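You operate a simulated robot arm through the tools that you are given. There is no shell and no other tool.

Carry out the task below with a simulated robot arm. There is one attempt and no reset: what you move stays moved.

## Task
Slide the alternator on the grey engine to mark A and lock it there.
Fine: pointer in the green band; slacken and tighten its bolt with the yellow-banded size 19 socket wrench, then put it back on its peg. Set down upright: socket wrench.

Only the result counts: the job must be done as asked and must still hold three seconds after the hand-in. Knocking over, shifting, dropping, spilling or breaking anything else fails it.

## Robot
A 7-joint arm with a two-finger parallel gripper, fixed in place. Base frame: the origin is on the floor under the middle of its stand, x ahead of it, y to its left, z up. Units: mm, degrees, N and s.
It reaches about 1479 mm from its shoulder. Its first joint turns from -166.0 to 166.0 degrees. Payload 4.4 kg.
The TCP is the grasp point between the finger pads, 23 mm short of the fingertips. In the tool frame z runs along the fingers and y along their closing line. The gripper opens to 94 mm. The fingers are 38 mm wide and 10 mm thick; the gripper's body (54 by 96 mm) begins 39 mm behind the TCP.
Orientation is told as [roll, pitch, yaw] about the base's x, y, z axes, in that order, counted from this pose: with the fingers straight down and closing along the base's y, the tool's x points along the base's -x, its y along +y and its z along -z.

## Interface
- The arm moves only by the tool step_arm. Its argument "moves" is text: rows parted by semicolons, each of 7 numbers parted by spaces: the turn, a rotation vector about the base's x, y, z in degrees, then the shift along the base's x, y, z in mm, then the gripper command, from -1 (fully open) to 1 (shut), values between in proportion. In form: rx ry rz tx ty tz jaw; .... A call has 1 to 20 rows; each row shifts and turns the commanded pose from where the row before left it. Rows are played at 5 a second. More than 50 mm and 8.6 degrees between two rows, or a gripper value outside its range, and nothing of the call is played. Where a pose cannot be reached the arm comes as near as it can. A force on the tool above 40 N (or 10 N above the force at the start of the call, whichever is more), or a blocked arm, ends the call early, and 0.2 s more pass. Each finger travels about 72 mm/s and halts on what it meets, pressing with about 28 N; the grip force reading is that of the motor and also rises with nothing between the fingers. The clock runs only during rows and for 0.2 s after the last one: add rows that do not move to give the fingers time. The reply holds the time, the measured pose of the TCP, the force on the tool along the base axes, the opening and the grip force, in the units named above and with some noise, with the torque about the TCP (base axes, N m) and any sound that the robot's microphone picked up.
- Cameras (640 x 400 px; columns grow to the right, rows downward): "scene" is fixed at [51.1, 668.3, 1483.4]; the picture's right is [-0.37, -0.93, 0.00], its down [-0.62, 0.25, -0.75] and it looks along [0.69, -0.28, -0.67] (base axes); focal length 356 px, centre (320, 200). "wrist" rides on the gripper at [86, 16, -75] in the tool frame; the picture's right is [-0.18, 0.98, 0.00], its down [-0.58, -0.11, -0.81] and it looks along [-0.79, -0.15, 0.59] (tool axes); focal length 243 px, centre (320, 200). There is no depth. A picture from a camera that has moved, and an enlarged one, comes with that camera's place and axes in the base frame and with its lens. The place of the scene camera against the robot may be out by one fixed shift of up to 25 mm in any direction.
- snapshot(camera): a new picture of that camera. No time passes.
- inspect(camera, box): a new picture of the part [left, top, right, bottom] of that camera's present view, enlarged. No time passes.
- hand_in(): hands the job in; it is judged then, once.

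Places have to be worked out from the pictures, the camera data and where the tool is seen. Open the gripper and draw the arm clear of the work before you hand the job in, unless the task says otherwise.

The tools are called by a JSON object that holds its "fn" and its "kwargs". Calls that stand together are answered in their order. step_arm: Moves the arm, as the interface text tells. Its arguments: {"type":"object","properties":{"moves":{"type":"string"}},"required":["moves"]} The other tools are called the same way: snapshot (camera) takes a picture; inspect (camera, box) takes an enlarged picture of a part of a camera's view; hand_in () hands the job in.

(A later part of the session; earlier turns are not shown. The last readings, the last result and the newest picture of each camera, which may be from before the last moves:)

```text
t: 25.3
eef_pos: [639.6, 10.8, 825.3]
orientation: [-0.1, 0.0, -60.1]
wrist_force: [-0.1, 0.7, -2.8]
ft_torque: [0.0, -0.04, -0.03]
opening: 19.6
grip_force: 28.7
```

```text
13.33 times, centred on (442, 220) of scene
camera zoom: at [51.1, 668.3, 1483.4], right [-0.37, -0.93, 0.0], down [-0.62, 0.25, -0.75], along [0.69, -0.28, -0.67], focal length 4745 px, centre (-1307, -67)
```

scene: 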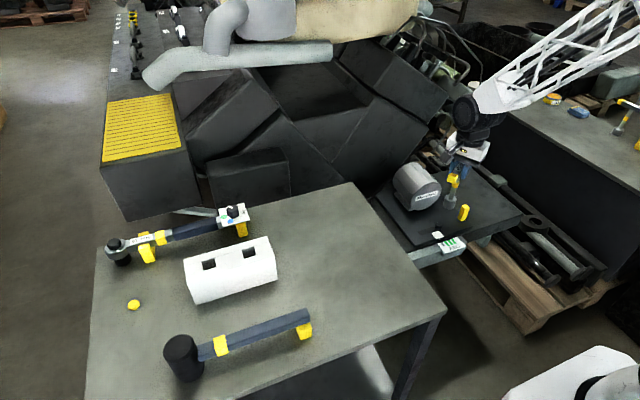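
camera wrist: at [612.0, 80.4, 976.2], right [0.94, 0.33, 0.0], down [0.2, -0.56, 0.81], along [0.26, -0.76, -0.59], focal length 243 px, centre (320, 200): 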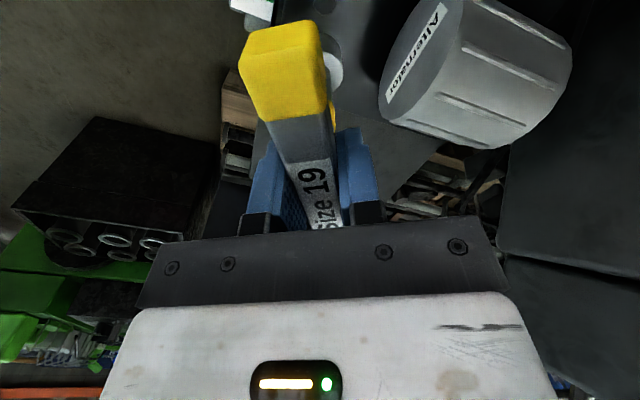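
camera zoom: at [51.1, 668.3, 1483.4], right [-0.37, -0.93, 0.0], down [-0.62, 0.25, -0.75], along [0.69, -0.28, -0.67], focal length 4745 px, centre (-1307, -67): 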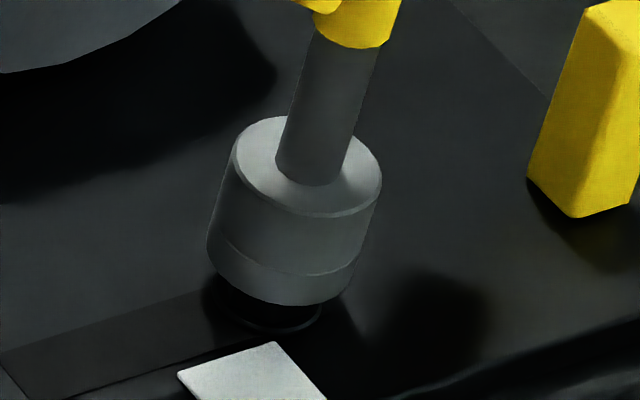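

No contact yet. I'll continue down.

{"fn": "step_arm", "kwargs": {"moves": "0 0 0 0 0 -1.5 1; 0 0 0 0 0 -1.5 1; 0 0 0 0 0 -1 1; 0 0 0 0 0 0 1"}}

{"fn": "inspect", "kwargs": {"camera": "scene", "box": [426, 205, 458, 235]}}

```text
t: 26.3
eef_pos: [639.2, 11.8, 822.2]
orientation: [-0.1, -0.1, -60.1]
wrist_force: [0.5, 0.2, -3.3]
ft_torque: [-0.03, 0.01, 0.03]
opening: 19.8
grip_force: 28.1
```

```text
13.33 times, centred on (442, 220) of scene
camera zoom: at [51.1, 668.3, 1483.4], right [-0.37, -0.93, 0.0], down [-0.62, 0.25, -0.75], along [0.69, -0.28, -0.67], focal length 4745 px, centre (-1307, -67)
```

zoom: 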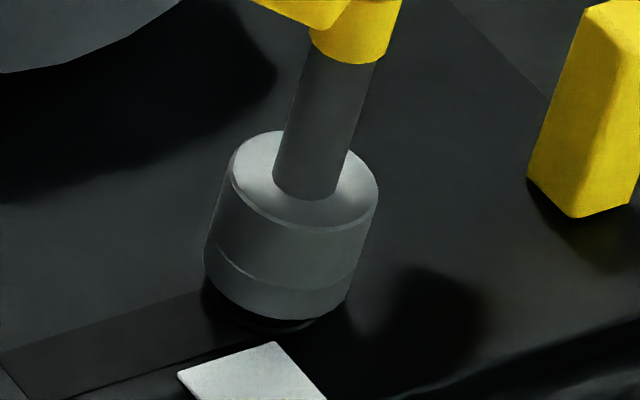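

Still free, and the socket appears to be starting over the head. I'll continue down in small steps.

{"fn": "step_arm", "kwargs": {"moves": "0 0 0 0 0 -1.5 1; 0 0 0 0 0 -1.5 1; 0 0 0 0 0 -1 1; 0 0 0 0 0 0 1"}}

{"fn": "inspect", "kwargs": {"camera": "scene", "box": [426, 205, 458, 235]}}

```text
t: 27.3
eef_pos: [638.7, 11.1, 818.2]
orientation: [-0.2, 0.0, -60.2]
wrist_force: [-0.3, 0.4, -2.9]
ft_torque: [-0.01, -0.01, -0.01]
opening: 19.9
grip_force: 28.3
```

```text
13.33 times, centred on (442, 220) of scene
camera zoom: at [51.1, 668.3, 1483.4], right [-0.37, -0.93, 0.0], down [-0.62, 0.25, -0.75], along [0.69, -0.28, -0.67], focal length 4745 px, centre (-1307, -67)
```

zoom: 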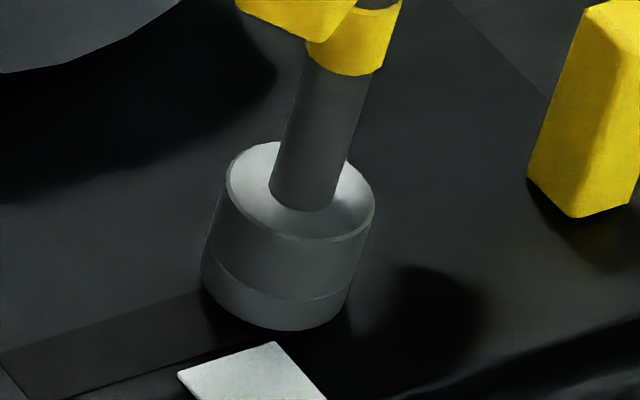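

{"fn": "step_arm", "kwargs": {"moves": "0 0 0 0 0 -1.5 1; 0 0 0 0 0 -1.5 1; 0 0 0 0 0 -1 1; 0 0 0 0 0 0 1"}}

{"fn": "inspect", "kwargs": {"camera": "scene", "box": [426, 205, 458, 235]}}

{"fn": "inspect", "kwargs": {"camera": "wrist", "box": [300, 0, 380, 50]}}

```text
t: 28.3
eef_pos: [640.3, 10.4, 813.5]
orientation: [0.0, -0.1, -60.0]
wrist_force: [-4.1, -3.5, 28.5]
ft_torque: [-0.39, 0.28, 0.02]
opening: 19.7
grip_force: 27.9
```

```text
13.33 times, centred on (442, 220) of scene
camera zoom: at [51.1, 668.3, 1483.4], right [-0.37, -0.93, 0.0], down [-0.62, 0.25, -0.75], along [0.69, -0.28, -0.67], focal length 4745 px, centre (-1307, -67)
```

zoom: 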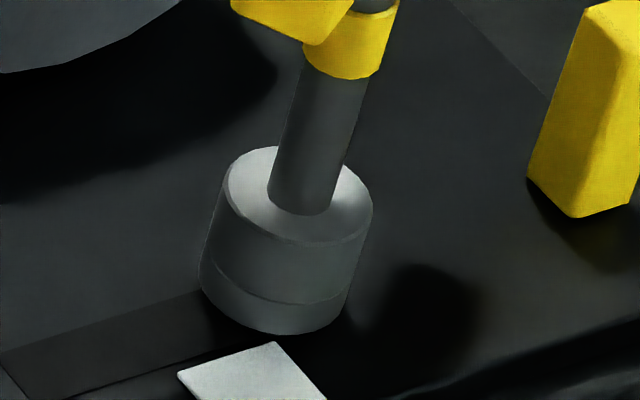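

```text
8.00 times, centred on (340, 25) of wrist
camera zoom: at [612.3, 94.8, 890.1], right [0.94, 0.33, 0.0], down [0.2, -0.56, 0.81], along [0.27, -0.76, -0.59], focal length 1941 px, centre (160, 1600)
```

zoom: 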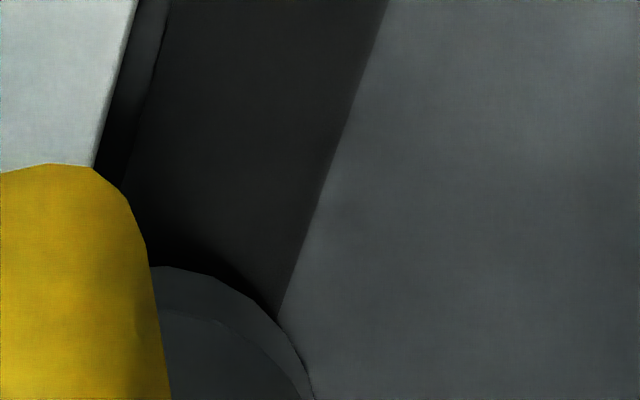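

Contact came at TCP z≈814, with the socket swallowing most of the head: its rim is about 3 mm above the washer. I'll ease the pressure and begin turning counter-clockwise while watching the torque.

{"fn": "step_arm", "kwargs": {"moves": "0 0 0 0 0 0.8 1; 0 0 4 0 0 0 1; 0 0 4 0 0 0 1; 0 0 0 0 0 0 1"}}

{"fn": "inspect", "kwargs": {"camera": "scene", "box": [410, 170, 490, 235]}}

```text
t: 29.3
eef_pos: [640.0, 11.1, 815.3]
orientation: [0.0, -0.1, -52.0]
wrist_force: [2.4, -4.5, 26.5]
ft_torque: [-0.43, -0.42, -0.28]
opening: 19.8
grip_force: 28.2
```

```text
6.15 times, centred on (450, 202) of scene
camera zoom: at [51.1, 668.3, 1483.4], right [-0.37, -0.93, 0.0], down [-0.62, 0.25, -0.75], along [0.69, -0.28, -0.67], focal length 2190 px, centre (-480, 185)
```

zoom: 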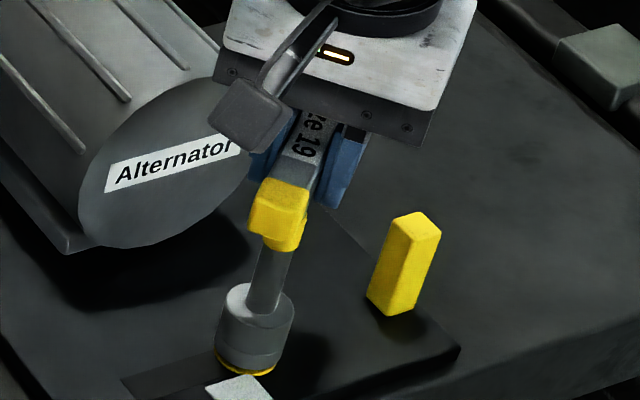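

An amber ring has appeared at the bolt under the socket, and there's resisting torque, so the wrench is engaged. I'll continue turning counter-clockwise.

{"fn": "step_arm", "kwargs": {"moves": "0 0 6 0 0 0.3 1; 0 0 6 0 0 0 1; 0 0 6 0 0 0 1; 0 0 6 0 0 0 1; 0 0 0 0 0 0 1"}}

{"fn": "inspect", "kwargs": {"camera": "scene", "box": [410, 170, 490, 235]}}

```text
t: 30.0
eef_pos: [640.1, 10.8, 815.2]
orientation: [-0.1, 0.0, -38.9]
wrist_force: [-7.0, -0.2, 12.0]
ft_torque: [0.1, 0.82, -0.16]
opening: 19.9
grip_force: 28.4
stopped in row 3: the force on the tool passed its limit at 40 N (the readings are from after the stop); the commanded pose is now the measured one
```

```text
6.15 times, centred on (450, 202) of scene
camera zoom: at [51.1, 668.3, 1483.4], right [-0.37, -0.93, 0.0], down [-0.62, 0.25, -0.75], along [0.69, -0.28, -0.67], focal length 2190 px, centre (-480, 185)
```

zoom: 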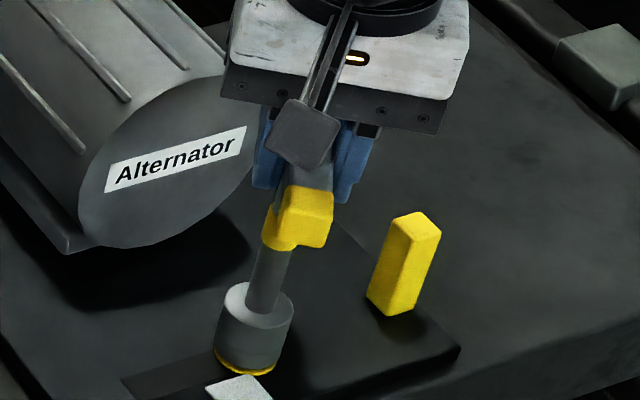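

The stop came from combined axial and lateral load, and the bolt may be rising as it turns. I'll lift slightly and continue in smaller chunks.

{"fn": "step_arm", "kwargs": {"moves": "0 0 0 0 0 0.5 1; 0 0 5 0 0 0.2 1; 0 0 5 0 0 0.1 1; 0 0 5 0 0 0.1 1; 0 0 0 0 0 0 1"}}

{"fn": "inspect", "kwargs": {"camera": "scene", "box": [410, 170, 490, 235]}}

```text
t: 31.2
eef_pos: [640.1, 11.9, 816.2]
orientation: [0.0, 0.0, -23.8]
wrist_force: [-3.6, -1.7, -1.8]
ft_torque: [-0.33, 0.51, -0.1]
opening: 19.9
grip_force: 27.9
```

```text
6.15 times, centred on (450, 202) of scene
camera zoom: at [51.1, 668.3, 1483.4], right [-0.37, -0.93, 0.0], down [-0.62, 0.25, -0.75], along [0.69, -0.28, -0.67], focal length 2190 px, centre (-480, 185)
```

zoom: 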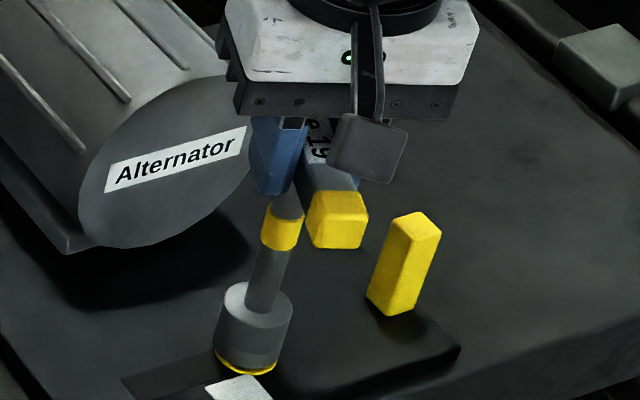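

The bolt is turning with low torque now (about 36° so far). I'll continue counter-clockwise with a small lateral relief.

{"fn": "step_arm", "kwargs": {"moves": "0 0 5 -0.3 -0.2 0 1; 0 0 5 -0.2 0 0.1 1; 0 0 5 0 0 0 1; 0 0 5 0 0 0.1 1; 0 0 5 0 0 0 1; 0 0 0 0 0 0 1"}}

{"fn": "inspect", "kwargs": {"camera": "scene", "box": [410, 170, 490, 235]}}

```text
t: 32.6
eef_pos: [639.9, 11.2, 815.7]
orientation: [-0.1, 0.0, 1.2]
wrist_force: [-6.9, -4.1, -1.0]
ft_torque: [-0.52, 0.93, -0.01]
opening: 20.0
grip_force: 28.1
```

```text
6.15 times, centred on (450, 202) of scene
camera zoom: at [51.1, 668.3, 1483.4], right [-0.37, -0.93, 0.0], down [-0.62, 0.25, -0.75], along [0.69, -0.28, -0.67], focal length 2190 px, centre (-480, 185)
```

zoom: 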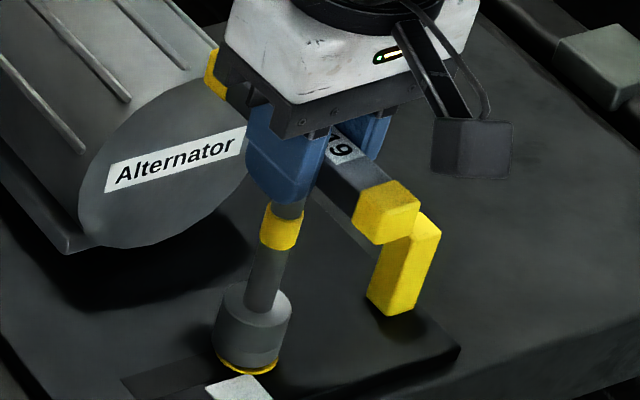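

The total turn is about 61° and the ring is still amber. I'll zoom in on the bolt and pointer area to interpret the state.

{"fn": "inspect", "kwargs": {"camera": "scene", "box": [426, 212, 466, 252]}}

{"fn": "snapshot", "kwargs": {"camera": "wrist"}}

```text
10.00 times, centred on (446, 232) of scene
camera zoom: at [51.1, 668.3, 1483.4], right [-0.37, -0.93, 0.0], down [-0.62, 0.25, -0.75], along [0.69, -0.28, -0.67], focal length 3559 px, centre (-940, -120)
```

zoom: 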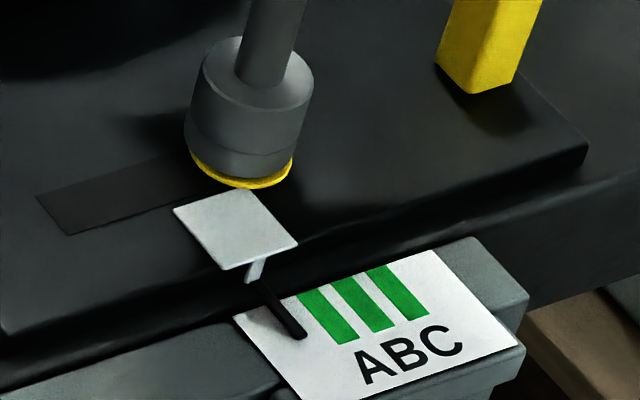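

```text
taken
camera wrist: at [553.3, 25.8, 891.3], right [0.16, 0.99, 0.0], down [0.58, -0.1, 0.81], along [0.8, -0.13, -0.59], focal length 243 px, centre (320, 200)
```

wrist: 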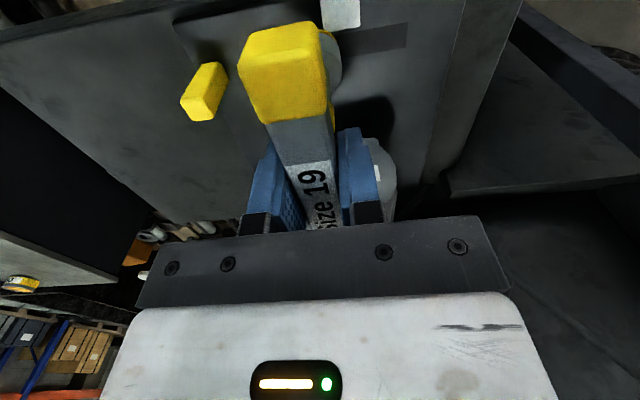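

The washer has turned yellow and the torque has dropped to nearly zero, so the bolt looks slack. I'll turn another ~25° for certainty, with lateral relief, then check again.

{"fn": "step_arm", "kwargs": {"moves": "0 0 0 -0.6 -0.3 0.1 1; 0 0 5 0 0 0 1; 0 0 5 0 0 0 1; 0 0 5 0 0 0.1 1; 0 0 5 0 0 0 1; 0 0 5 0 0 0 1; 0 0 0 0 0 0 1"}}

{"fn": "inspect", "kwargs": {"camera": "scene", "box": [426, 212, 466, 252]}}

```text
t: 34.2
eef_pos: [639.6, 11.6, 817.5]
orientation: [-0.1, -0.1, 26.2]
wrist_force: [-5.8, -5.5, 9.5]
ft_torque: [-0.68, 0.6, -0.03]
opening: 19.7
grip_force: 27.6
```

```text
10.00 times, centred on (446, 232) of scene
camera zoom: at [51.1, 668.3, 1483.4], right [-0.37, -0.93, 0.0], down [-0.62, 0.25, -0.75], along [0.69, -0.28, -0.67], focal length 3559 px, centre (-940, -120)
```

zoom: 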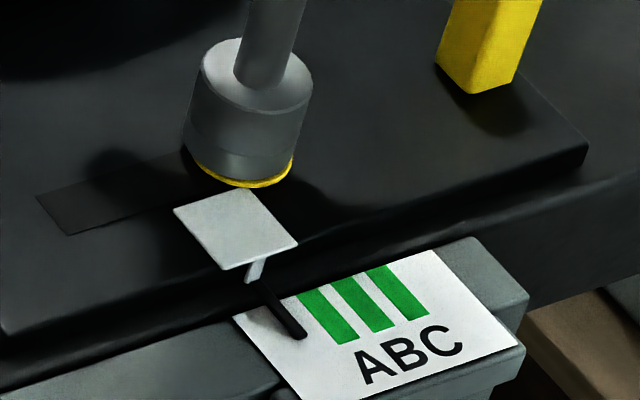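

Torque is about zero and the bolt is clearly slack, with the hex now matching tool yaw ≈26°. I'll relieve the side load and lift the socket off the bolt.

{"fn": "step_arm", "kwargs": {"moves": "0 0 0 -0.5 -0.5 2 1; 0 0 0 0 0 4 1; 0 0 0 0 0 5 1; 0 0 0 0 0 6 1; 0 0 0 0 0 8 1; 0 0 0 0 0 8 1; 0 0 0 0 0 0 1"}}

{"fn": "inspect", "kwargs": {"camera": "scene", "box": [400, 170, 500, 250]}}

{"fn": "snapshot", "kwargs": {"camera": "wrist"}}

```text
t: 35.8
eef_pos: [639.1, 11.2, 848.9]
orientation: [-0.1, 0.0, 26.2]
wrist_force: [0.4, -0.6, -3.7]
ft_torque: [-0.02, 0.01, 0.01]
opening: 19.9
grip_force: 28.1
```

```text
5.00 times, centred on (450, 210) of scene
camera zoom: at [51.1, 668.3, 1483.4], right [-0.37, -0.93, 0.0], down [-0.62, 0.25, -0.75], along [0.69, -0.28, -0.67], focal length 1779 px, centre (-330, 150)
```

zoom: 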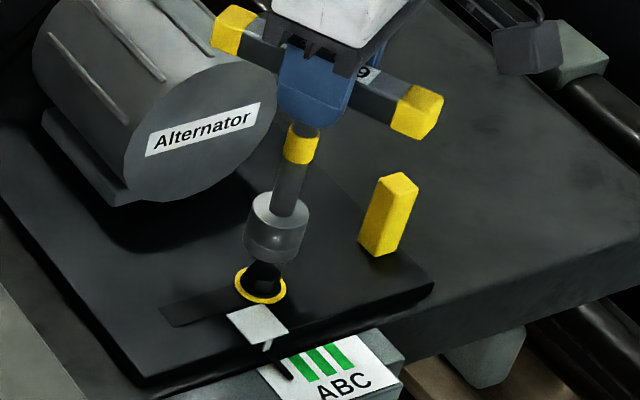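

```text
taken
camera wrist: at [555.4, -13.0, 923.9], right [-0.27, 0.96, 0.0], down [0.57, 0.16, 0.81], along [0.78, 0.22, -0.59], focal length 243 px, centre (320, 200)
```

wrist: 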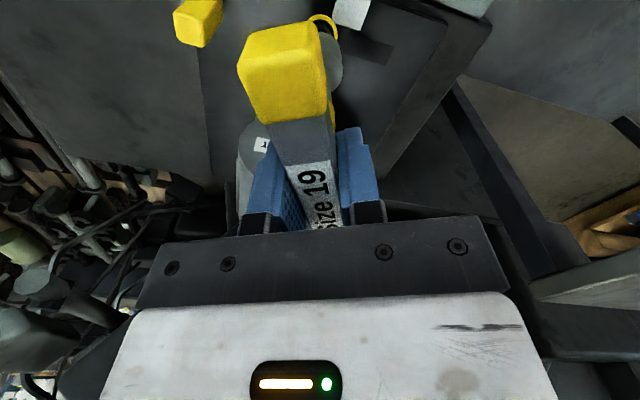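

The socket is off and the washer shows yellow, meaning slack. The handle is at about (643, -81), so I'll use the side of the held socket to push it toward -y. First I'll approach at z≈840, short of contact.

{"fn": "step_arm", "kwargs": {"moves": "0 0 0 1 -12 0 1; 0 0 0 1 -12 -3 1; 0 0 0 0 -12 -4 1; 0 0 0 0 -8 -3 1; 0 0 0 0 -4 0 1; 0 0 0 0 0 0 1"}}

{"fn": "inspect", "kwargs": {"camera": "scene", "box": [410, 180, 490, 250]}}

{"fn": "snapshot", "kwargs": {"camera": "wrist"}}

```text
t: 37.2
eef_pos: [641.6, -37.8, 838.5]
orientation: [-0.2, 0.0, 26.2]
wrist_force: [-0.3, -0.5, -2.2]
ft_torque: [-0.02, 0.02, -0.02]
opening: 19.9
grip_force: 28.0
```

```text
5.71 times, centred on (450, 215) of scene
camera zoom: at [51.1, 668.3, 1483.4], right [-0.37, -0.93, 0.0], down [-0.62, 0.25, -0.75], along [0.69, -0.28, -0.67], focal length 2034 px, centre (-423, 114)
```

zoom: 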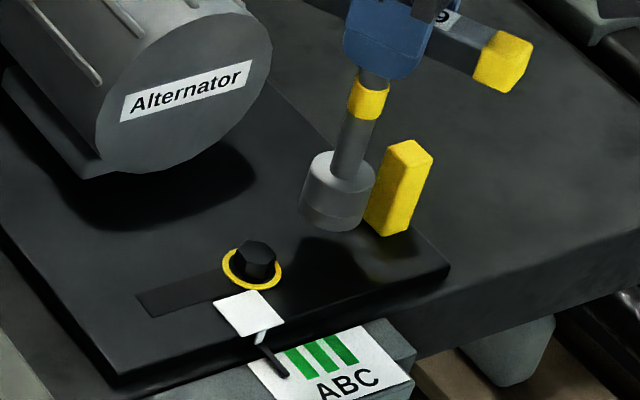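

```text
taken
camera wrist: at [556.3, -61.0, 914.2], right [-0.27, 0.96, 0.0], down [0.57, 0.16, 0.81], along [0.78, 0.22, -0.59], focal length 243 px, centre (320, 200)
```

wrist: 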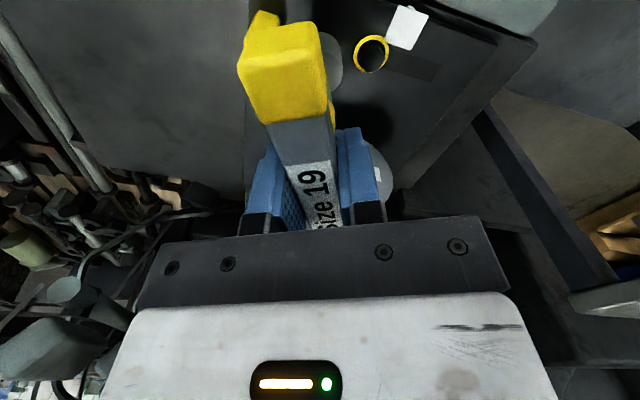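

The socket is beside the handle. I'll advance toward -y in small steps until contact, then check the pointer.

{"fn": "step_arm", "kwargs": {"moves": "0 0 0 0 -3 0 1; 0 0 0 0 -3 0 1; 0 0 0 0 -3 0 1; 0 0 0 0 -3 0 1; 0 0 0 0 0 0 1"}}

{"fn": "inspect", "kwargs": {"camera": "scene", "box": [410, 180, 490, 250]}}

```text
t: 38.4
eef_pos: [640.5, -48.8, 840.5]
orientation: [-0.1, -0.1, 26.1]
wrist_force: [-0.5, -0.4, -3.3]
ft_torque: [0.0, 0.05, -0.01]
opening: 20.0
grip_force: 28.0
```

```text
5.71 times, centred on (450, 215) of scene
camera zoom: at [51.1, 668.3, 1483.4], right [-0.37, -0.93, 0.0], down [-0.62, 0.25, -0.75], along [0.69, -0.28, -0.67], focal length 2034 px, centre (-423, 114)
```

zoom: 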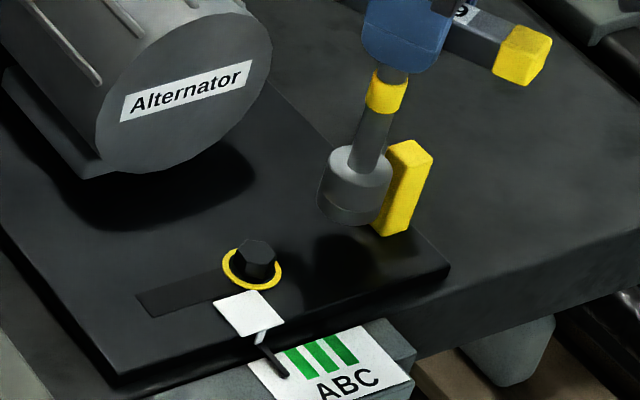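

{"fn": "step_arm", "kwargs": {"moves": "0 0 0 0 -2 0 1; 0 0 0 0 -2 0 1; 0 0 0 0 -2 0 1; 0 0 0 0 0 0 1"}}

{"fn": "inspect", "kwargs": {"camera": "scene", "box": [410, 180, 490, 250]}}

```text
t: 39.4
eef_pos: [640.9, -56.1, 840.4]
orientation: [-0.1, 0.1, 26.1]
wrist_force: [-0.7, 0.0, -3.5]
ft_torque: [-0.03, 0.02, 0.04]
opening: 19.7
grip_force: 27.8
```

```text
5.71 times, centred on (450, 215) of scene
camera zoom: at [51.1, 668.3, 1483.4], right [-0.37, -0.93, 0.0], down [-0.62, 0.25, -0.75], along [0.69, -0.28, -0.67], focal length 2034 px, centre (-423, 114)
```

zoom: 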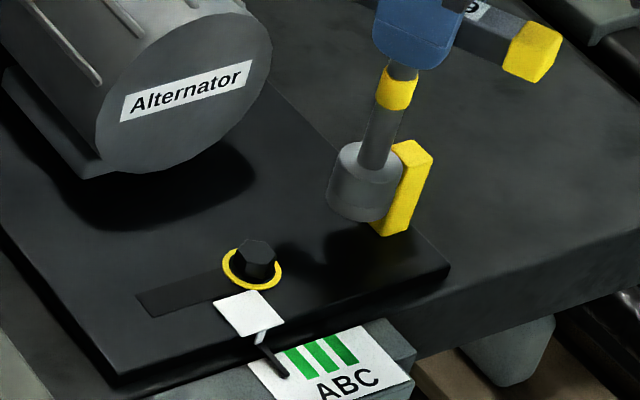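

{"fn": "step_arm", "kwargs": {"moves": "0 0 0 0 -2 0 1; 0 0 0 0 -2 0 1; 0 0 0 0 -2 0 1; 0 0 0 0 0 0 1"}}

{"fn": "inspect", "kwargs": {"camera": "scene", "box": [410, 180, 490, 250]}}

{"fn": "inspect", "kwargs": {"camera": "wrist", "box": [220, 0, 420, 125]}}

```text
t: 40.4
eef_pos: [639.4, -61.0, 840.3]
orientation: [-0.1, 0.0, 26.2]
wrist_force: [0.8, 2.6, -2.5]
ft_torque: [0.41, -0.13, -0.03]
opening: 19.6
grip_force: 27.7
```

```text
5.71 times, centred on (450, 215) of scene
camera zoom: at [51.1, 668.3, 1483.4], right [-0.37, -0.93, 0.0], down [-0.62, 0.25, -0.75], along [0.69, -0.28, -0.67], focal length 2034 px, centre (-423, 114)
```

zoom: 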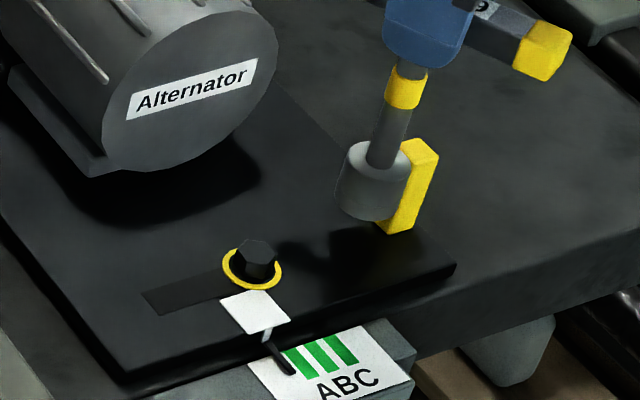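

```text
3.20 times, centred on (320, 62) of wrist
camera zoom: at [555.6, -84.7, 914.6], right [-0.27, 0.96, 0.0], down [0.57, 0.16, 0.81], along [0.78, 0.22, -0.59], focal length 776 px, centre (320, 640)
```

zoom: 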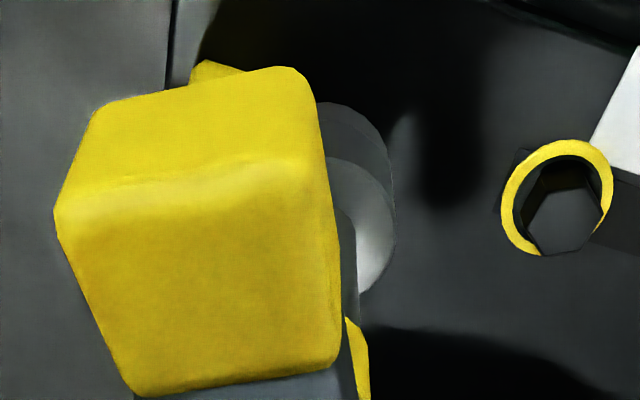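

The carriage is sliding with only ~3 N. I'll zoom on the pointer and scale to measure the remaining distance.

{"fn": "inspect", "kwargs": {"camera": "scene", "box": [434, 226, 474, 251]}}

```text
16.00 times, centred on (454, 238) of scene
camera zoom: at [51.1, 668.3, 1483.4], right [-0.37, -0.93, 0.0], down [-0.62, 0.25, -0.75], along [0.69, -0.28, -0.67], focal length 5694 px, centre (-1824, -416)
```

zoom: 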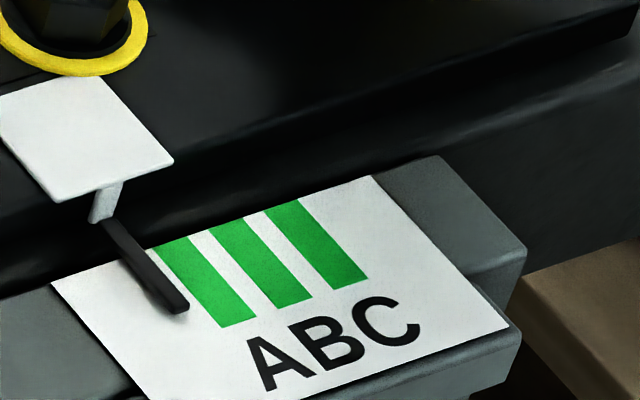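

The pointer needs roughly 8–9 mm more, allowing for parallax. I'll push 7 mm more in small steps and re-check.

{"fn": "step_arm", "kwargs": {"moves": "0 0 0 0 -2 0 1; 0 0 0 0 -2 0 1; 0 0 0 0 -2 0 1; 0 0 0 0 -1 0 1; 0 0 0 0 0 0 1"}}

{"fn": "inspect", "kwargs": {"camera": "scene", "box": [434, 226, 474, 251]}}

```text
t: 41.6
eef_pos: [640.5, -68.7, 839.6]
orientation: [-0.1, 0.0, 26.2]
wrist_force: [-1.6, 4.0, -2.5]
ft_torque: [0.54, 0.11, -0.05]
opening: 19.9
grip_force: 27.8
```

```text
16.00 times, centred on (454, 238) of scene
camera zoom: at [51.1, 668.3, 1483.4], right [-0.37, -0.93, 0.0], down [-0.62, 0.25, -0.75], along [0.69, -0.28, -0.67], focal length 5694 px, centre (-1824, -416)
```

zoom: 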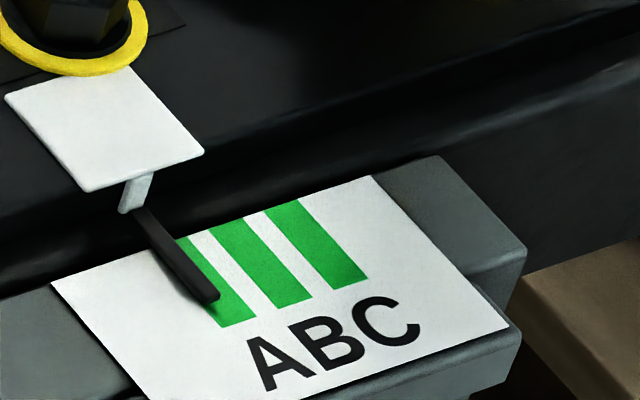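

The pointer appears within about 2 mm of A's centre in this oblique view. I'll back off the handle and place the wrist camera in the pointer's own y-plane for a parallax-free reading.

{"fn": "step_arm", "kwargs": {"moves": "0 0 0 0 5 0 1; 0 0 0 0 10 10 1; 0 0 -6.5 -20 15 15 1; 0 0 -6.5 -40 15 15 1; 0 0 -6.5 -40 15 6 1; 0 0 -6.5 -40 15 0 1; 0 0 0 -15 6 0 1; 0 0 0 0 0 0 1"}}

{"fn": "snapshot", "kwargs": {"camera": "wrist"}}

```text
t: 43.4
eef_pos: [486.3, 13.9, 884.3]
orientation: [-0.1, 0.1, 0.1]
wrist_force: [-0.5, -0.1, -2.7]
ft_torque: [0.0, 0.0, -0.05]
opening: 19.7
grip_force: 28.5
```

```text
taken
camera wrist: at [399.2, 30.1, 959.4], right [0.18, 0.98, 0.0], down [0.58, -0.11, 0.81], along [0.79, -0.15, -0.59], focal length 243 px, centre (320, 200)
```

wrist: 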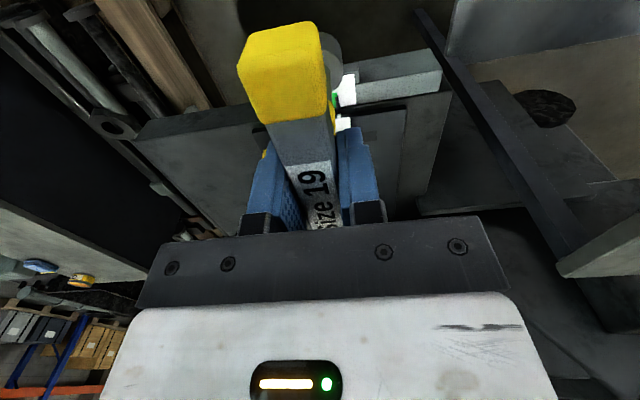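

The held wrench cap hides part of the scale. I'll yaw by -16° while keeping the camera in the same y-plane so the scale shifts clear of the bar.

{"fn": "step_arm", "kwargs": {"moves": "0 0 -8 -3.5 -11 0 1; 0 0 -8 -3.5 -11 0 1; 0 0 0 0 0 0 1"}}

{"fn": "snapshot", "kwargs": {"camera": "wrist"}}

{"fn": "inspect", "kwargs": {"camera": "wrist", "box": [340, 50, 440, 110]}}

```text
t: 44.2
eef_pos: [477.5, -9.3, 885.8]
orientation: [-0.1, 0.0, -15.9]
wrist_force: [0.2, -0.9, -3.5]
ft_torque: [-0.02, 0.01, 0.03]
opening: 19.9
grip_force: 28.3
```

```text
taken
camera wrist: at [400.2, 30.2, 959.5], right [0.45, 0.89, 0.0], down [0.53, -0.26, 0.81], along [0.72, -0.36, -0.59], focal length 243 px, centre (320, 200)
```

wrist: 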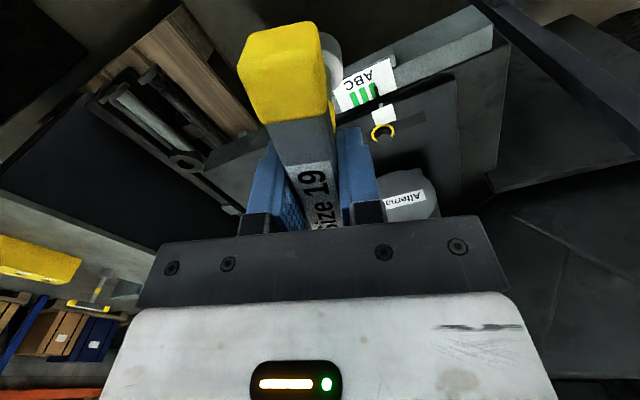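

```text
6.40 times, centred on (390, 80) of wrist
camera zoom: at [400.2, 30.2, 959.5], right [0.45, 0.89, 0.0], down [0.53, -0.26, 0.81], along [0.72, -0.36, -0.59], focal length 1553 px, centre (-128, 968)
```

zoom: 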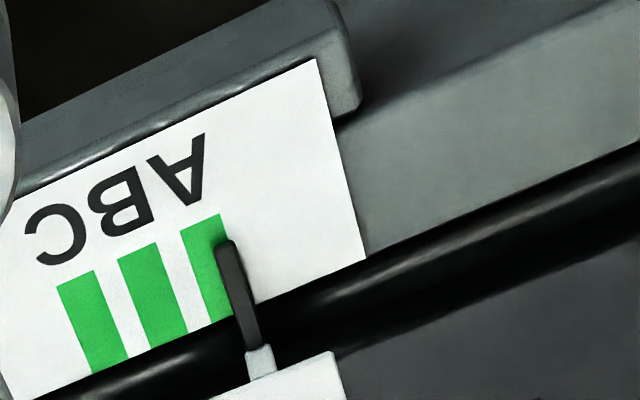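

In this parallax-free view the pointer is clear of the tool and sits about 3.3 mm on the +y side of band A's centre. The band is about 6.4 mm wide. I'll return and push another ~3.3 mm.

{"fn": "step_arm", "kwargs": {"moves": "0 0 8 3.5 11 0 1; 0 0 8 3.5 11 0 1; 0 0 0 15 -6 0 1; 0 0 6.5 40 -15 0 1; 0 0 6.5 40 -15 -6 1; 0 0 6.5 40 -15 -15 1; 0 0 6.6 20 -13 -15 1; 0 0 0 0 -8 -10 1; 0 0 0 0 0 0 1"}}

{"fn": "inspect", "kwargs": {"camera": "scene", "box": [410, 180, 490, 250]}}

```text
t: 46.2
eef_pos: [640.2, -59.6, 839.9]
orientation: [-0.1, 0.0, 26.2]
wrist_force: [0.1, 0.0, -4.1]
ft_torque: [0.05, -0.02, 0.01]
opening: 19.9
grip_force: 27.6
```

```text
5.71 times, centred on (450, 215) of scene
camera zoom: at [51.1, 668.3, 1483.4], right [-0.37, -0.93, 0.0], down [-0.62, 0.25, -0.75], along [0.69, -0.28, -0.67], focal length 2034 px, centre (-423, 114)
```

zoom: 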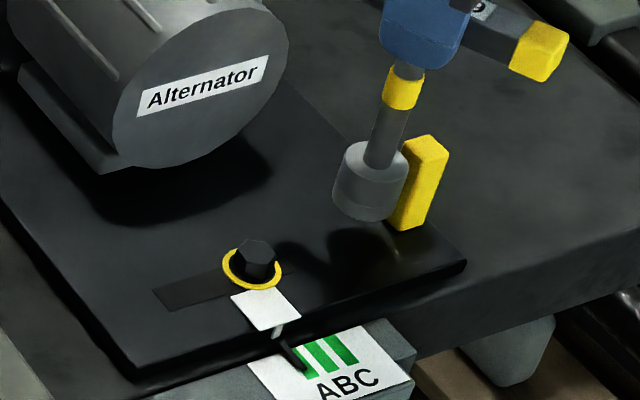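

{"fn": "step_arm", "kwargs": {"moves": "0 0 0 0 -3 0 1; 0 0 0 0 -3 0 1; 0 0 0 0 -2 0 1; 0 0 0 0 -2 0 1; 0 0 0 0 -1.2 0 1; 0 0 0 0 -0.8 0 1; 0 0 0 0 0 0 1"}}

{"fn": "inspect", "kwargs": {"camera": "scene", "box": [434, 226, 474, 251]}}

```text
t: 47.8
eef_pos: [640.6, -71.0, 839.2]
orientation: [-0.1, 0.0, 26.3]
wrist_force: [1.4, 3.9, -1.9]
ft_torque: [0.61, -0.16, 0.05]
opening: 19.9
grip_force: 28.1
```

```text
16.00 times, centred on (454, 238) of scene
camera zoom: at [51.1, 668.3, 1483.4], right [-0.37, -0.93, 0.0], down [-0.62, 0.25, -0.75], along [0.69, -0.28, -0.67], focal length 5694 px, centre (-1824, -416)
```

zoom: 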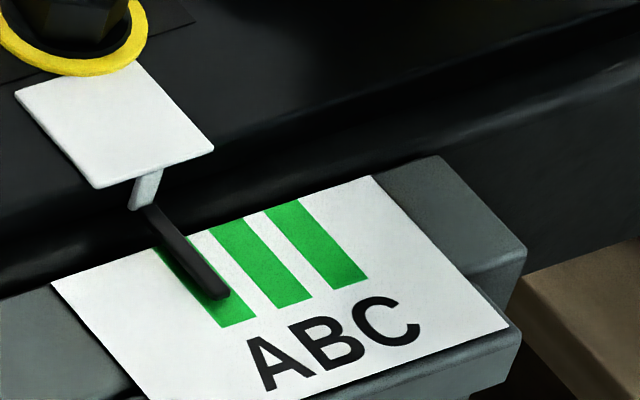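

It moved about 2.4 mm, so I'll push ~0.9 mm more, then verify with the wrist view.

{"fn": "step_arm", "kwargs": {"moves": "0 0 0 0 -0.5 0 1; 0 0 0 0 -0.4 0 1; 0 0 0 0 0 0 1; 0 0 0 0 5 0 1; 0 0 0 0 10 10 1; 0 0 -6.5 -20 15 15 1; 0 0 -6.5 -40 15 15 1; 0 0 -6.5 -40 15 6 1; 0 0 -6.6 -40 15 0 1; 0 0 -8 -18 -5 0 1; 0 0 -8 -4 -11 0 1; 0 0 0 0 0 0 1"}}

{"fn": "inspect", "kwargs": {"camera": "wrist", "box": [340, 50, 440, 110]}}

{"fn": "snapshot", "kwargs": {"camera": "wrist"}}

```text
t: 50.4
eef_pos: [478.7, -11.7, 886.3]
orientation: [-0.1, 0.0, -15.9]
wrist_force: [0.1, -1.0, -2.7]
ft_torque: [0.0, 0.0, 0.01]
opening: 20.0
grip_force: 27.9
```

```text
6.40 times, centred on (390, 80) of wrist
camera zoom: at [400.3, 27.2, 961.2], right [0.45, 0.89, 0.0], down [0.53, -0.26, 0.81], along [0.72, -0.36, -0.59], focal length 1553 px, centre (-128, 968)
```

zoom: 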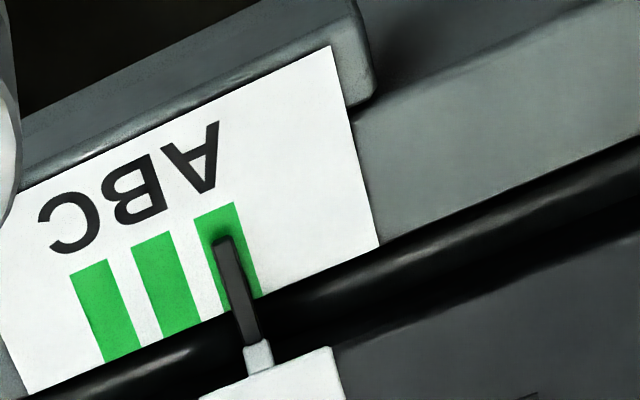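

```text
taken
camera wrist: at [400.3, 27.2, 961.2], right [0.45, 0.89, 0.0], down [0.53, -0.26, 0.81], along [0.72, -0.36, -0.59], focal length 243 px, centre (320, 200)
```

wrist: 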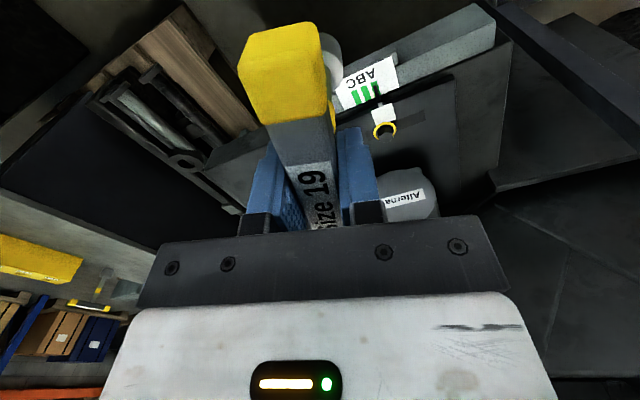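

{"fn": "inspect", "kwargs": {"camera": "wrist", "box": [360, 76, 392, 108]}}

```text
12.50 times, centred on (376, 92) of wrist
camera zoom: at [400.3, 27.2, 961.2], right [0.45, 0.89, 0.0], down [0.53, -0.26, 0.81], along [0.72, -0.36, -0.59], focal length 3033 px, centre (-380, 1550)
```

zoom: 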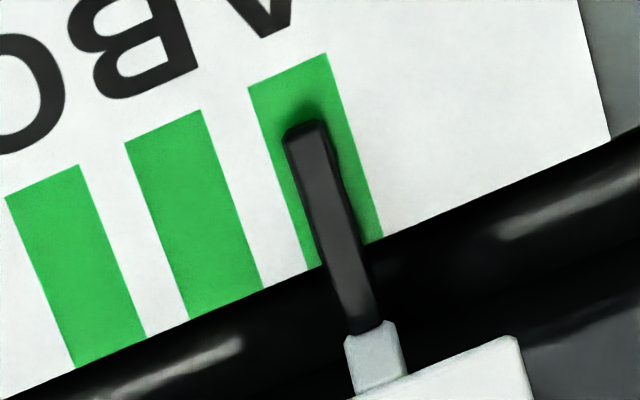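

The pointer is centred in band A to about 0.2 mm. Next I'll return above the bolt at yaw ≈26°, matching the pose from which I lifted off.

{"fn": "step_arm", "kwargs": {"moves": "0 0 7 26.8 3.7 0 1; 0 0 7 26.8 3.7 0 1; 0 0 7 26.8 3.7 0 1; 0 0 7 26.8 3.7 0 1; 0 0 7 26.9 3.7 0 1; 0 0 7.1 26.9 3.8 -7 1; 0 0 0 0 0 -15 1; 0 0 0 0 0 -15 1; 0 0 0 0 0 0 1"}}

{"fn": "inspect", "kwargs": {"camera": "scene", "box": [426, 205, 458, 235]}}

{"fn": "inspect", "kwargs": {"camera": "wrist", "box": [290, 0, 370, 50]}}

```text
t: 52.4
eef_pos: [640.1, 9.7, 850.2]
orientation: [-0.1, 0.0, 26.3]
wrist_force: [0.5, -0.2, -3.1]
ft_torque: [0.06, -0.02, 0.04]
opening: 20.1
grip_force: 27.7
```

```text
13.33 times, centred on (442, 220) of scene
camera zoom: at [51.1, 668.3, 1483.4], right [-0.37, -0.93, 0.0], down [-0.62, 0.25, -0.75], along [0.69, -0.28, -0.67], focal length 4745 px, centre (-1307, -67)
```

zoom: 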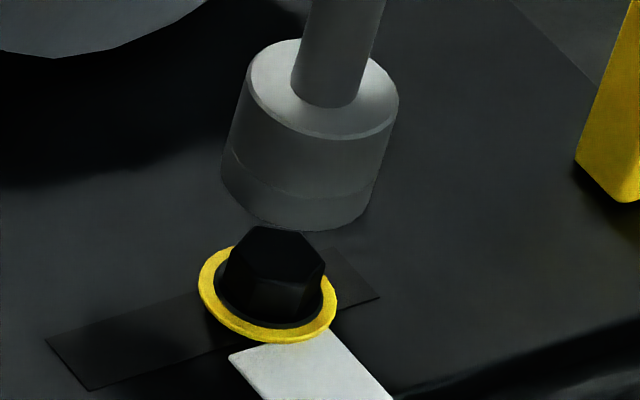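

```text
8.00 times, centred on (330, 25) of wrist
camera zoom: at [555.7, -13.9, 924.6], right [-0.27, 0.96, 0.0], down [0.57, 0.16, 0.81], along [0.78, 0.22, -0.59], focal length 1941 px, centre (240, 1600)
```

zoom: 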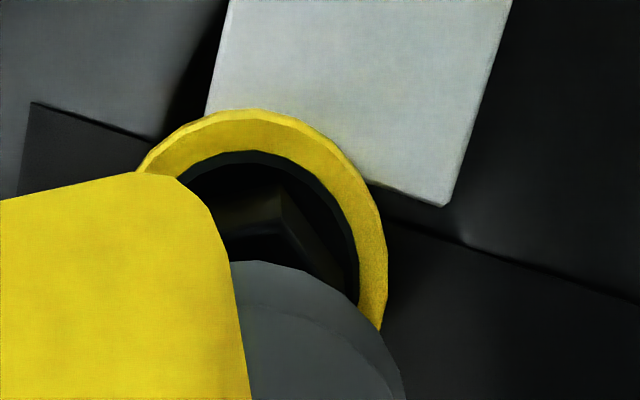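

Vision puts the bolt about (-0.6, -0.3) from the tool axis. I'll nudge and lower in small steps with force monitoring.

{"fn": "step_arm", "kwargs": {"moves": "0 0 0 -0.6 -0.3 0 1; 0 0 0 0 0 -8 1; 0 0 0 0 0 -7 1; 0 0 0 0 0 -4 1; 0 0 0 0 0 0 1"}}

{"fn": "inspect", "kwargs": {"camera": "scene", "box": [426, 205, 458, 235]}}

{"fn": "inspect", "kwargs": {"camera": "wrist", "box": [290, 0, 370, 50]}}

```text
t: 53.6
eef_pos: [638.0, 9.8, 830.5]
orientation: [-0.1, 0.0, 26.3]
wrist_force: [-0.4, -0.5, -2.9]
ft_torque: [0.02, -0.03, -0.04]
opening: 20.1
grip_force: 28.0
```

```text
13.33 times, centred on (442, 220) of scene
camera zoom: at [51.1, 668.3, 1483.4], right [-0.37, -0.93, 0.0], down [-0.62, 0.25, -0.75], along [0.69, -0.28, -0.67], focal length 4745 px, centre (-1307, -67)
```

zoom: 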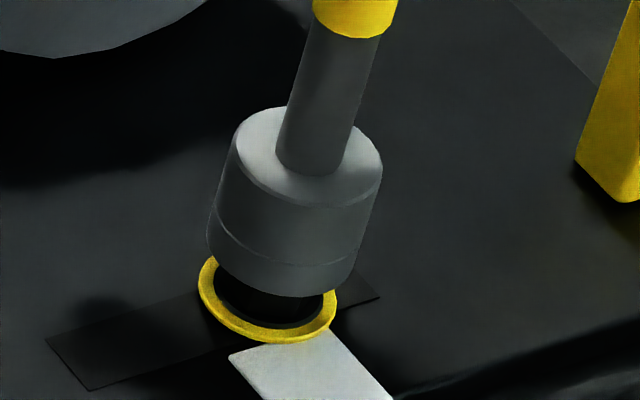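

```text
8.00 times, centred on (330, 25) of wrist
camera zoom: at [554.2, -14.2, 903.9], right [-0.27, 0.96, 0.0], down [0.57, 0.16, 0.81], along [0.78, 0.22, -0.59], focal length 1941 px, centre (240, 1600)
```

zoom: 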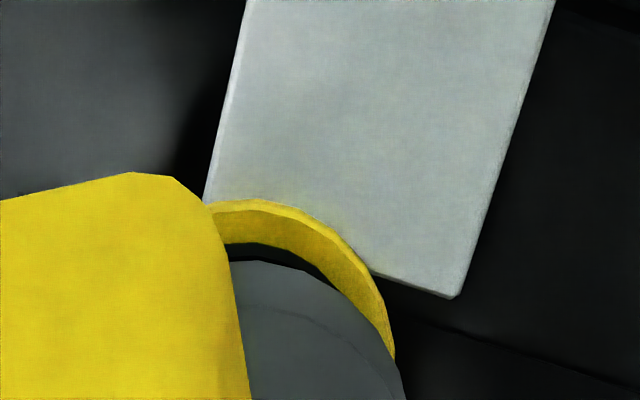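

Alignment is right in both views. I'll lower onto the bolt in small steps.

{"fn": "step_arm", "kwargs": {"moves": "0 0 0 0 0 -2 1; 0 0 0 0 0 -2 1; 0 0 0 0 0 -2 1; 0 0 0 0 0 0 1"}}

{"fn": "inspect", "kwargs": {"camera": "scene", "box": [426, 205, 458, 235]}}

```text
t: 54.6
eef_pos: [638.2, 8.8, 822.9]
orientation: [-0.1, 0.1, 26.3]
wrist_force: [-0.1, 0.5, -2.5]
ft_torque: [0.0, 0.03, 0.01]
opening: 19.8
grip_force: 27.9
```

```text
13.33 times, centred on (442, 220) of scene
camera zoom: at [51.1, 668.3, 1483.4], right [-0.37, -0.93, 0.0], down [-0.62, 0.25, -0.75], along [0.69, -0.28, -0.67], focal length 4745 px, centre (-1307, -67)
```

zoom: 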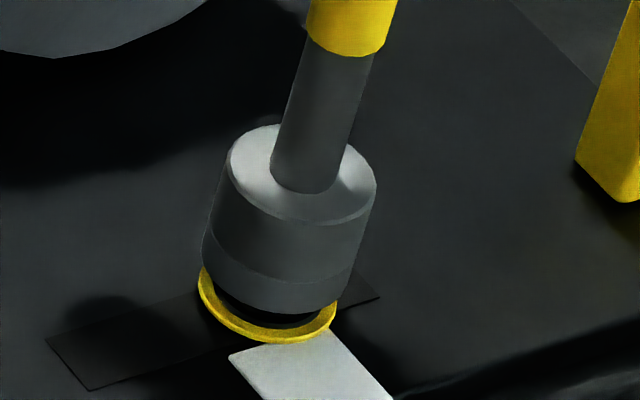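

{"fn": "step_arm", "kwargs": {"moves": "0 0 0 0 0 -1.5 1; 0 0 0 0 0 -1.5 1; 0 0 0 0 0 -1 1; 0 0 0 0 0 0 1"}}

{"fn": "inspect", "kwargs": {"camera": "scene", "box": [426, 205, 458, 235]}}

```text
t: 55.6
eef_pos: [638.7, 9.4, 818.6]
orientation: [0.0, 0.1, 26.3]
wrist_force: [0.2, -0.6, -3.1]
ft_torque: [-0.02, -0.01, 0.02]
opening: 20.1
grip_force: 28.2
```

```text
13.33 times, centred on (442, 220) of scene
camera zoom: at [51.1, 668.3, 1483.4], right [-0.37, -0.93, 0.0], down [-0.62, 0.25, -0.75], along [0.69, -0.28, -0.67], focal length 4745 px, centre (-1307, -67)
```

zoom: 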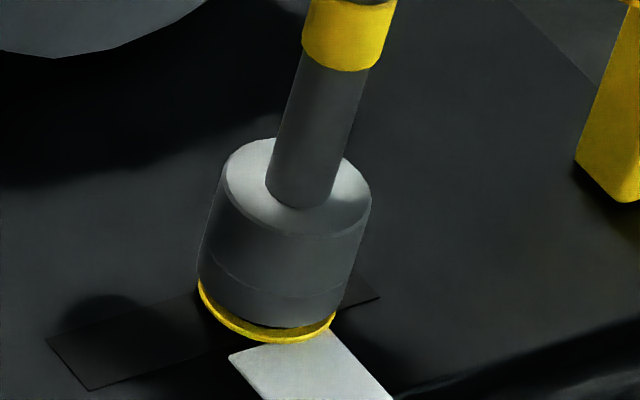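

The socket slipped over the head freely. I'll lower ~1.5 mm more and start turning clockwise.

{"fn": "step_arm", "kwargs": {"moves": "0 0 0 0 0 -1.5 1; 0 0 -5 0 0 0 1; 0 0 -5 0 0 0 1; 0 0 -5 0 0 0 1; 0 0 -5 0 0 0 1; 0 0 0 0 0 0 1"}}

{"fn": "inspect", "kwargs": {"camera": "scene", "box": [426, 205, 474, 251]}}

```text
t: 57.0
eef_pos: [637.9, 9.3, 816.7]
orientation: [-0.1, 0.0, 6.2]
wrist_force: [0.2, 0.0, -3.5]
ft_torque: [0.01, 0.01, 0.01]
opening: 19.7
grip_force: 27.7
```

```text
8.70 times, centred on (450, 228) of scene
camera zoom: at [51.1, 668.3, 1483.4], right [-0.37, -0.93, 0.0], down [-0.62, 0.25, -0.75], along [0.69, -0.28, -0.67], focal length 3094 px, centre (-810, -44)
```

zoom: 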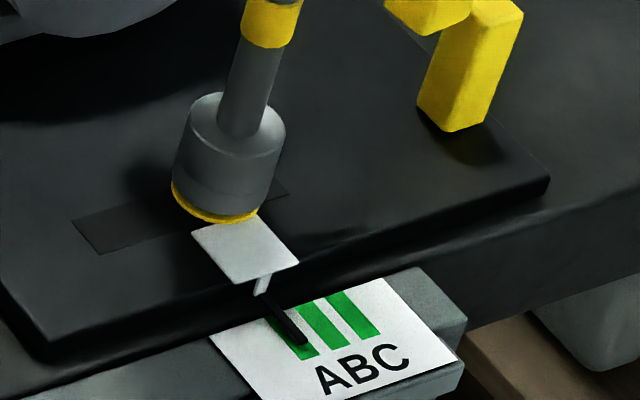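

Forces are negligible so far. I'll continue clockwise.

{"fn": "step_arm", "kwargs": {"moves": "0 0 -6 0 0 0 1; 0 0 -6 0 0 0 1; 0 0 -6 0 0 0 1; 0 0 -6 0 0 0 1; 0 0 -6 0 0 0 1; 0 0 0 0 0 0 1"}}

{"fn": "inspect", "kwargs": {"camera": "scene", "box": [426, 205, 474, 251]}}

```text
t: 58.4
eef_pos: [637.9, 10.2, 818.2]
orientation: [-0.2, 0.0, -23.8]
wrist_force: [-3.7, 5.4, -4.6]
ft_torque: [0.65, 0.5, 0.02]
opening: 19.6
grip_force: 27.8
```

```text
8.70 times, centred on (450, 228) of scene
camera zoom: at [51.1, 668.3, 1483.4], right [-0.37, -0.93, 0.0], down [-0.62, 0.25, -0.75], along [0.69, -0.28, -0.67], focal length 3094 px, centre (-810, -44)
```

zoom: 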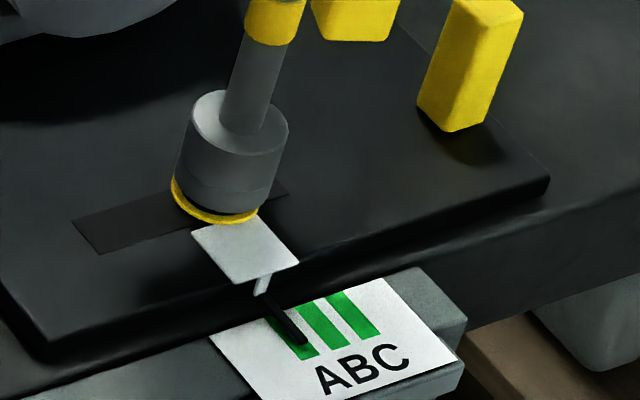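

{"fn": "step_arm", "kwargs": {"moves": "0 0 -5 -0.4 0.6 -0.5 1; 0 0 -5 -0.1 0.2 0 1; 0 0 -5 0 0 0 1; 0 0 -5 0 0 0 1; 0 0 -5 0 0 0 1; 0 0 0 0 0 0 1"}}

{"fn": "inspect", "kwargs": {"camera": "scene", "box": [426, 205, 474, 251]}}

```text
t: 59.8
eef_pos: [638.1, 8.8, 818.0]
orientation: [-0.1, -0.1, -48.8]
wrist_force: [-3.0, 7.4, 0.3]
ft_torque: [0.9, 0.31, 0.03]
opening: 20.0
grip_force: 27.9
```

```text
8.70 times, centred on (450, 228) of scene
camera zoom: at [51.1, 668.3, 1483.4], right [-0.37, -0.93, 0.0], down [-0.62, 0.25, -0.75], along [0.69, -0.28, -0.67], focal length 3094 px, centre (-810, -44)
```

zoom: 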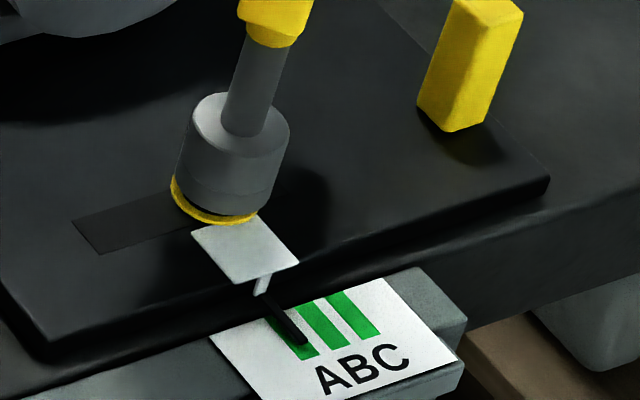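

The bolt is pushing the tool toward +y, so I'll shift about +1 mm in y and continue clockwise toward and past the original tight angle.

{"fn": "step_arm", "kwargs": {"moves": "0 0 0 -0.3 0.8 -0.5 1; 0 0 -3 0 0.4 -0.5 1; 0 0 -3 0 0 0 1; 0 0 -3 0 0 0 1; 0 0 -3 0 0 0 1; 0 0 0 0 0 0 1"}}

{"fn": "inspect", "kwargs": {"camera": "scene", "box": [426, 205, 474, 251]}}

```text
t: 61.2
eef_pos: [638.5, 10.0, 816.9]
orientation: [-0.1, 0.0, -60.8]
wrist_force: [-0.7, -0.2, -3.0]
ft_torque: [0.01, 0.0, 0.2]
opening: 19.9
grip_force: 27.4
```

```text
8.70 times, centred on (450, 228) of scene
camera zoom: at [51.1, 668.3, 1483.4], right [-0.37, -0.93, 0.0], down [-0.62, 0.25, -0.75], along [0.69, -0.28, -0.67], focal length 3094 px, centre (-810, -44)
```

zoom: 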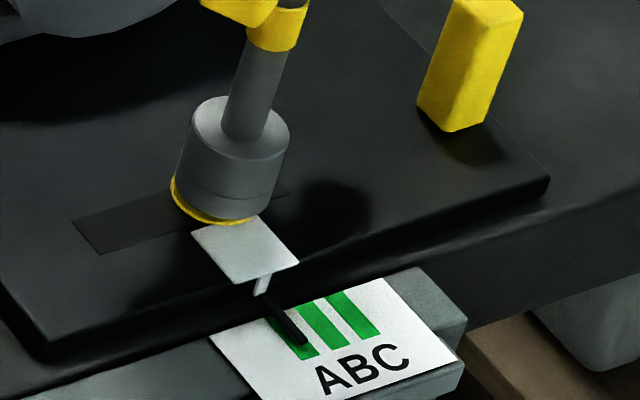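

Resisting torque is rising (0.2 N·m). I'll continue clockwise to tighten, watching for the yellow washer to go dark.

{"fn": "step_arm", "kwargs": {"moves": "0 0 -3 0 0 0 1; 0 0 -3 0 0 0 1; 0 0 -3 0 0 0 1; 0 0 0 0 0 0 1"}}

{"fn": "inspect", "kwargs": {"camera": "scene", "box": [426, 205, 474, 251]}}

```text
t: 62.2
eef_pos: [637.5, 9.7, 815.5]
orientation: [-0.1, 0.0, -69.8]
wrist_force: [1.0, 0.6, -2.8]
ft_torque: [0.11, -0.02, 0.27]
opening: 19.9
grip_force: 28.3
```

```text
8.70 times, centred on (450, 228) of scene
camera zoom: at [51.1, 668.3, 1483.4], right [-0.37, -0.93, 0.0], down [-0.62, 0.25, -0.75], along [0.69, -0.28, -0.67], focal length 3094 px, centre (-810, -44)
```

zoom: 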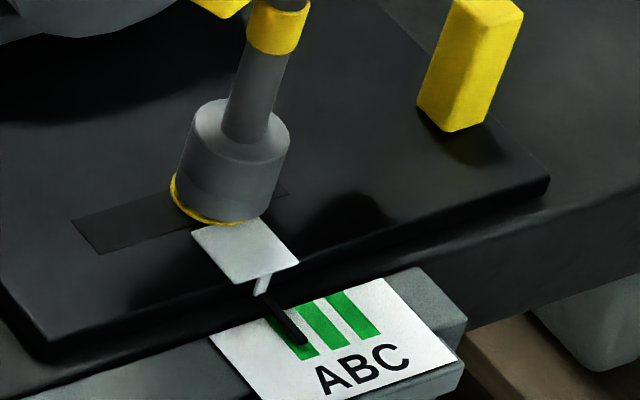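

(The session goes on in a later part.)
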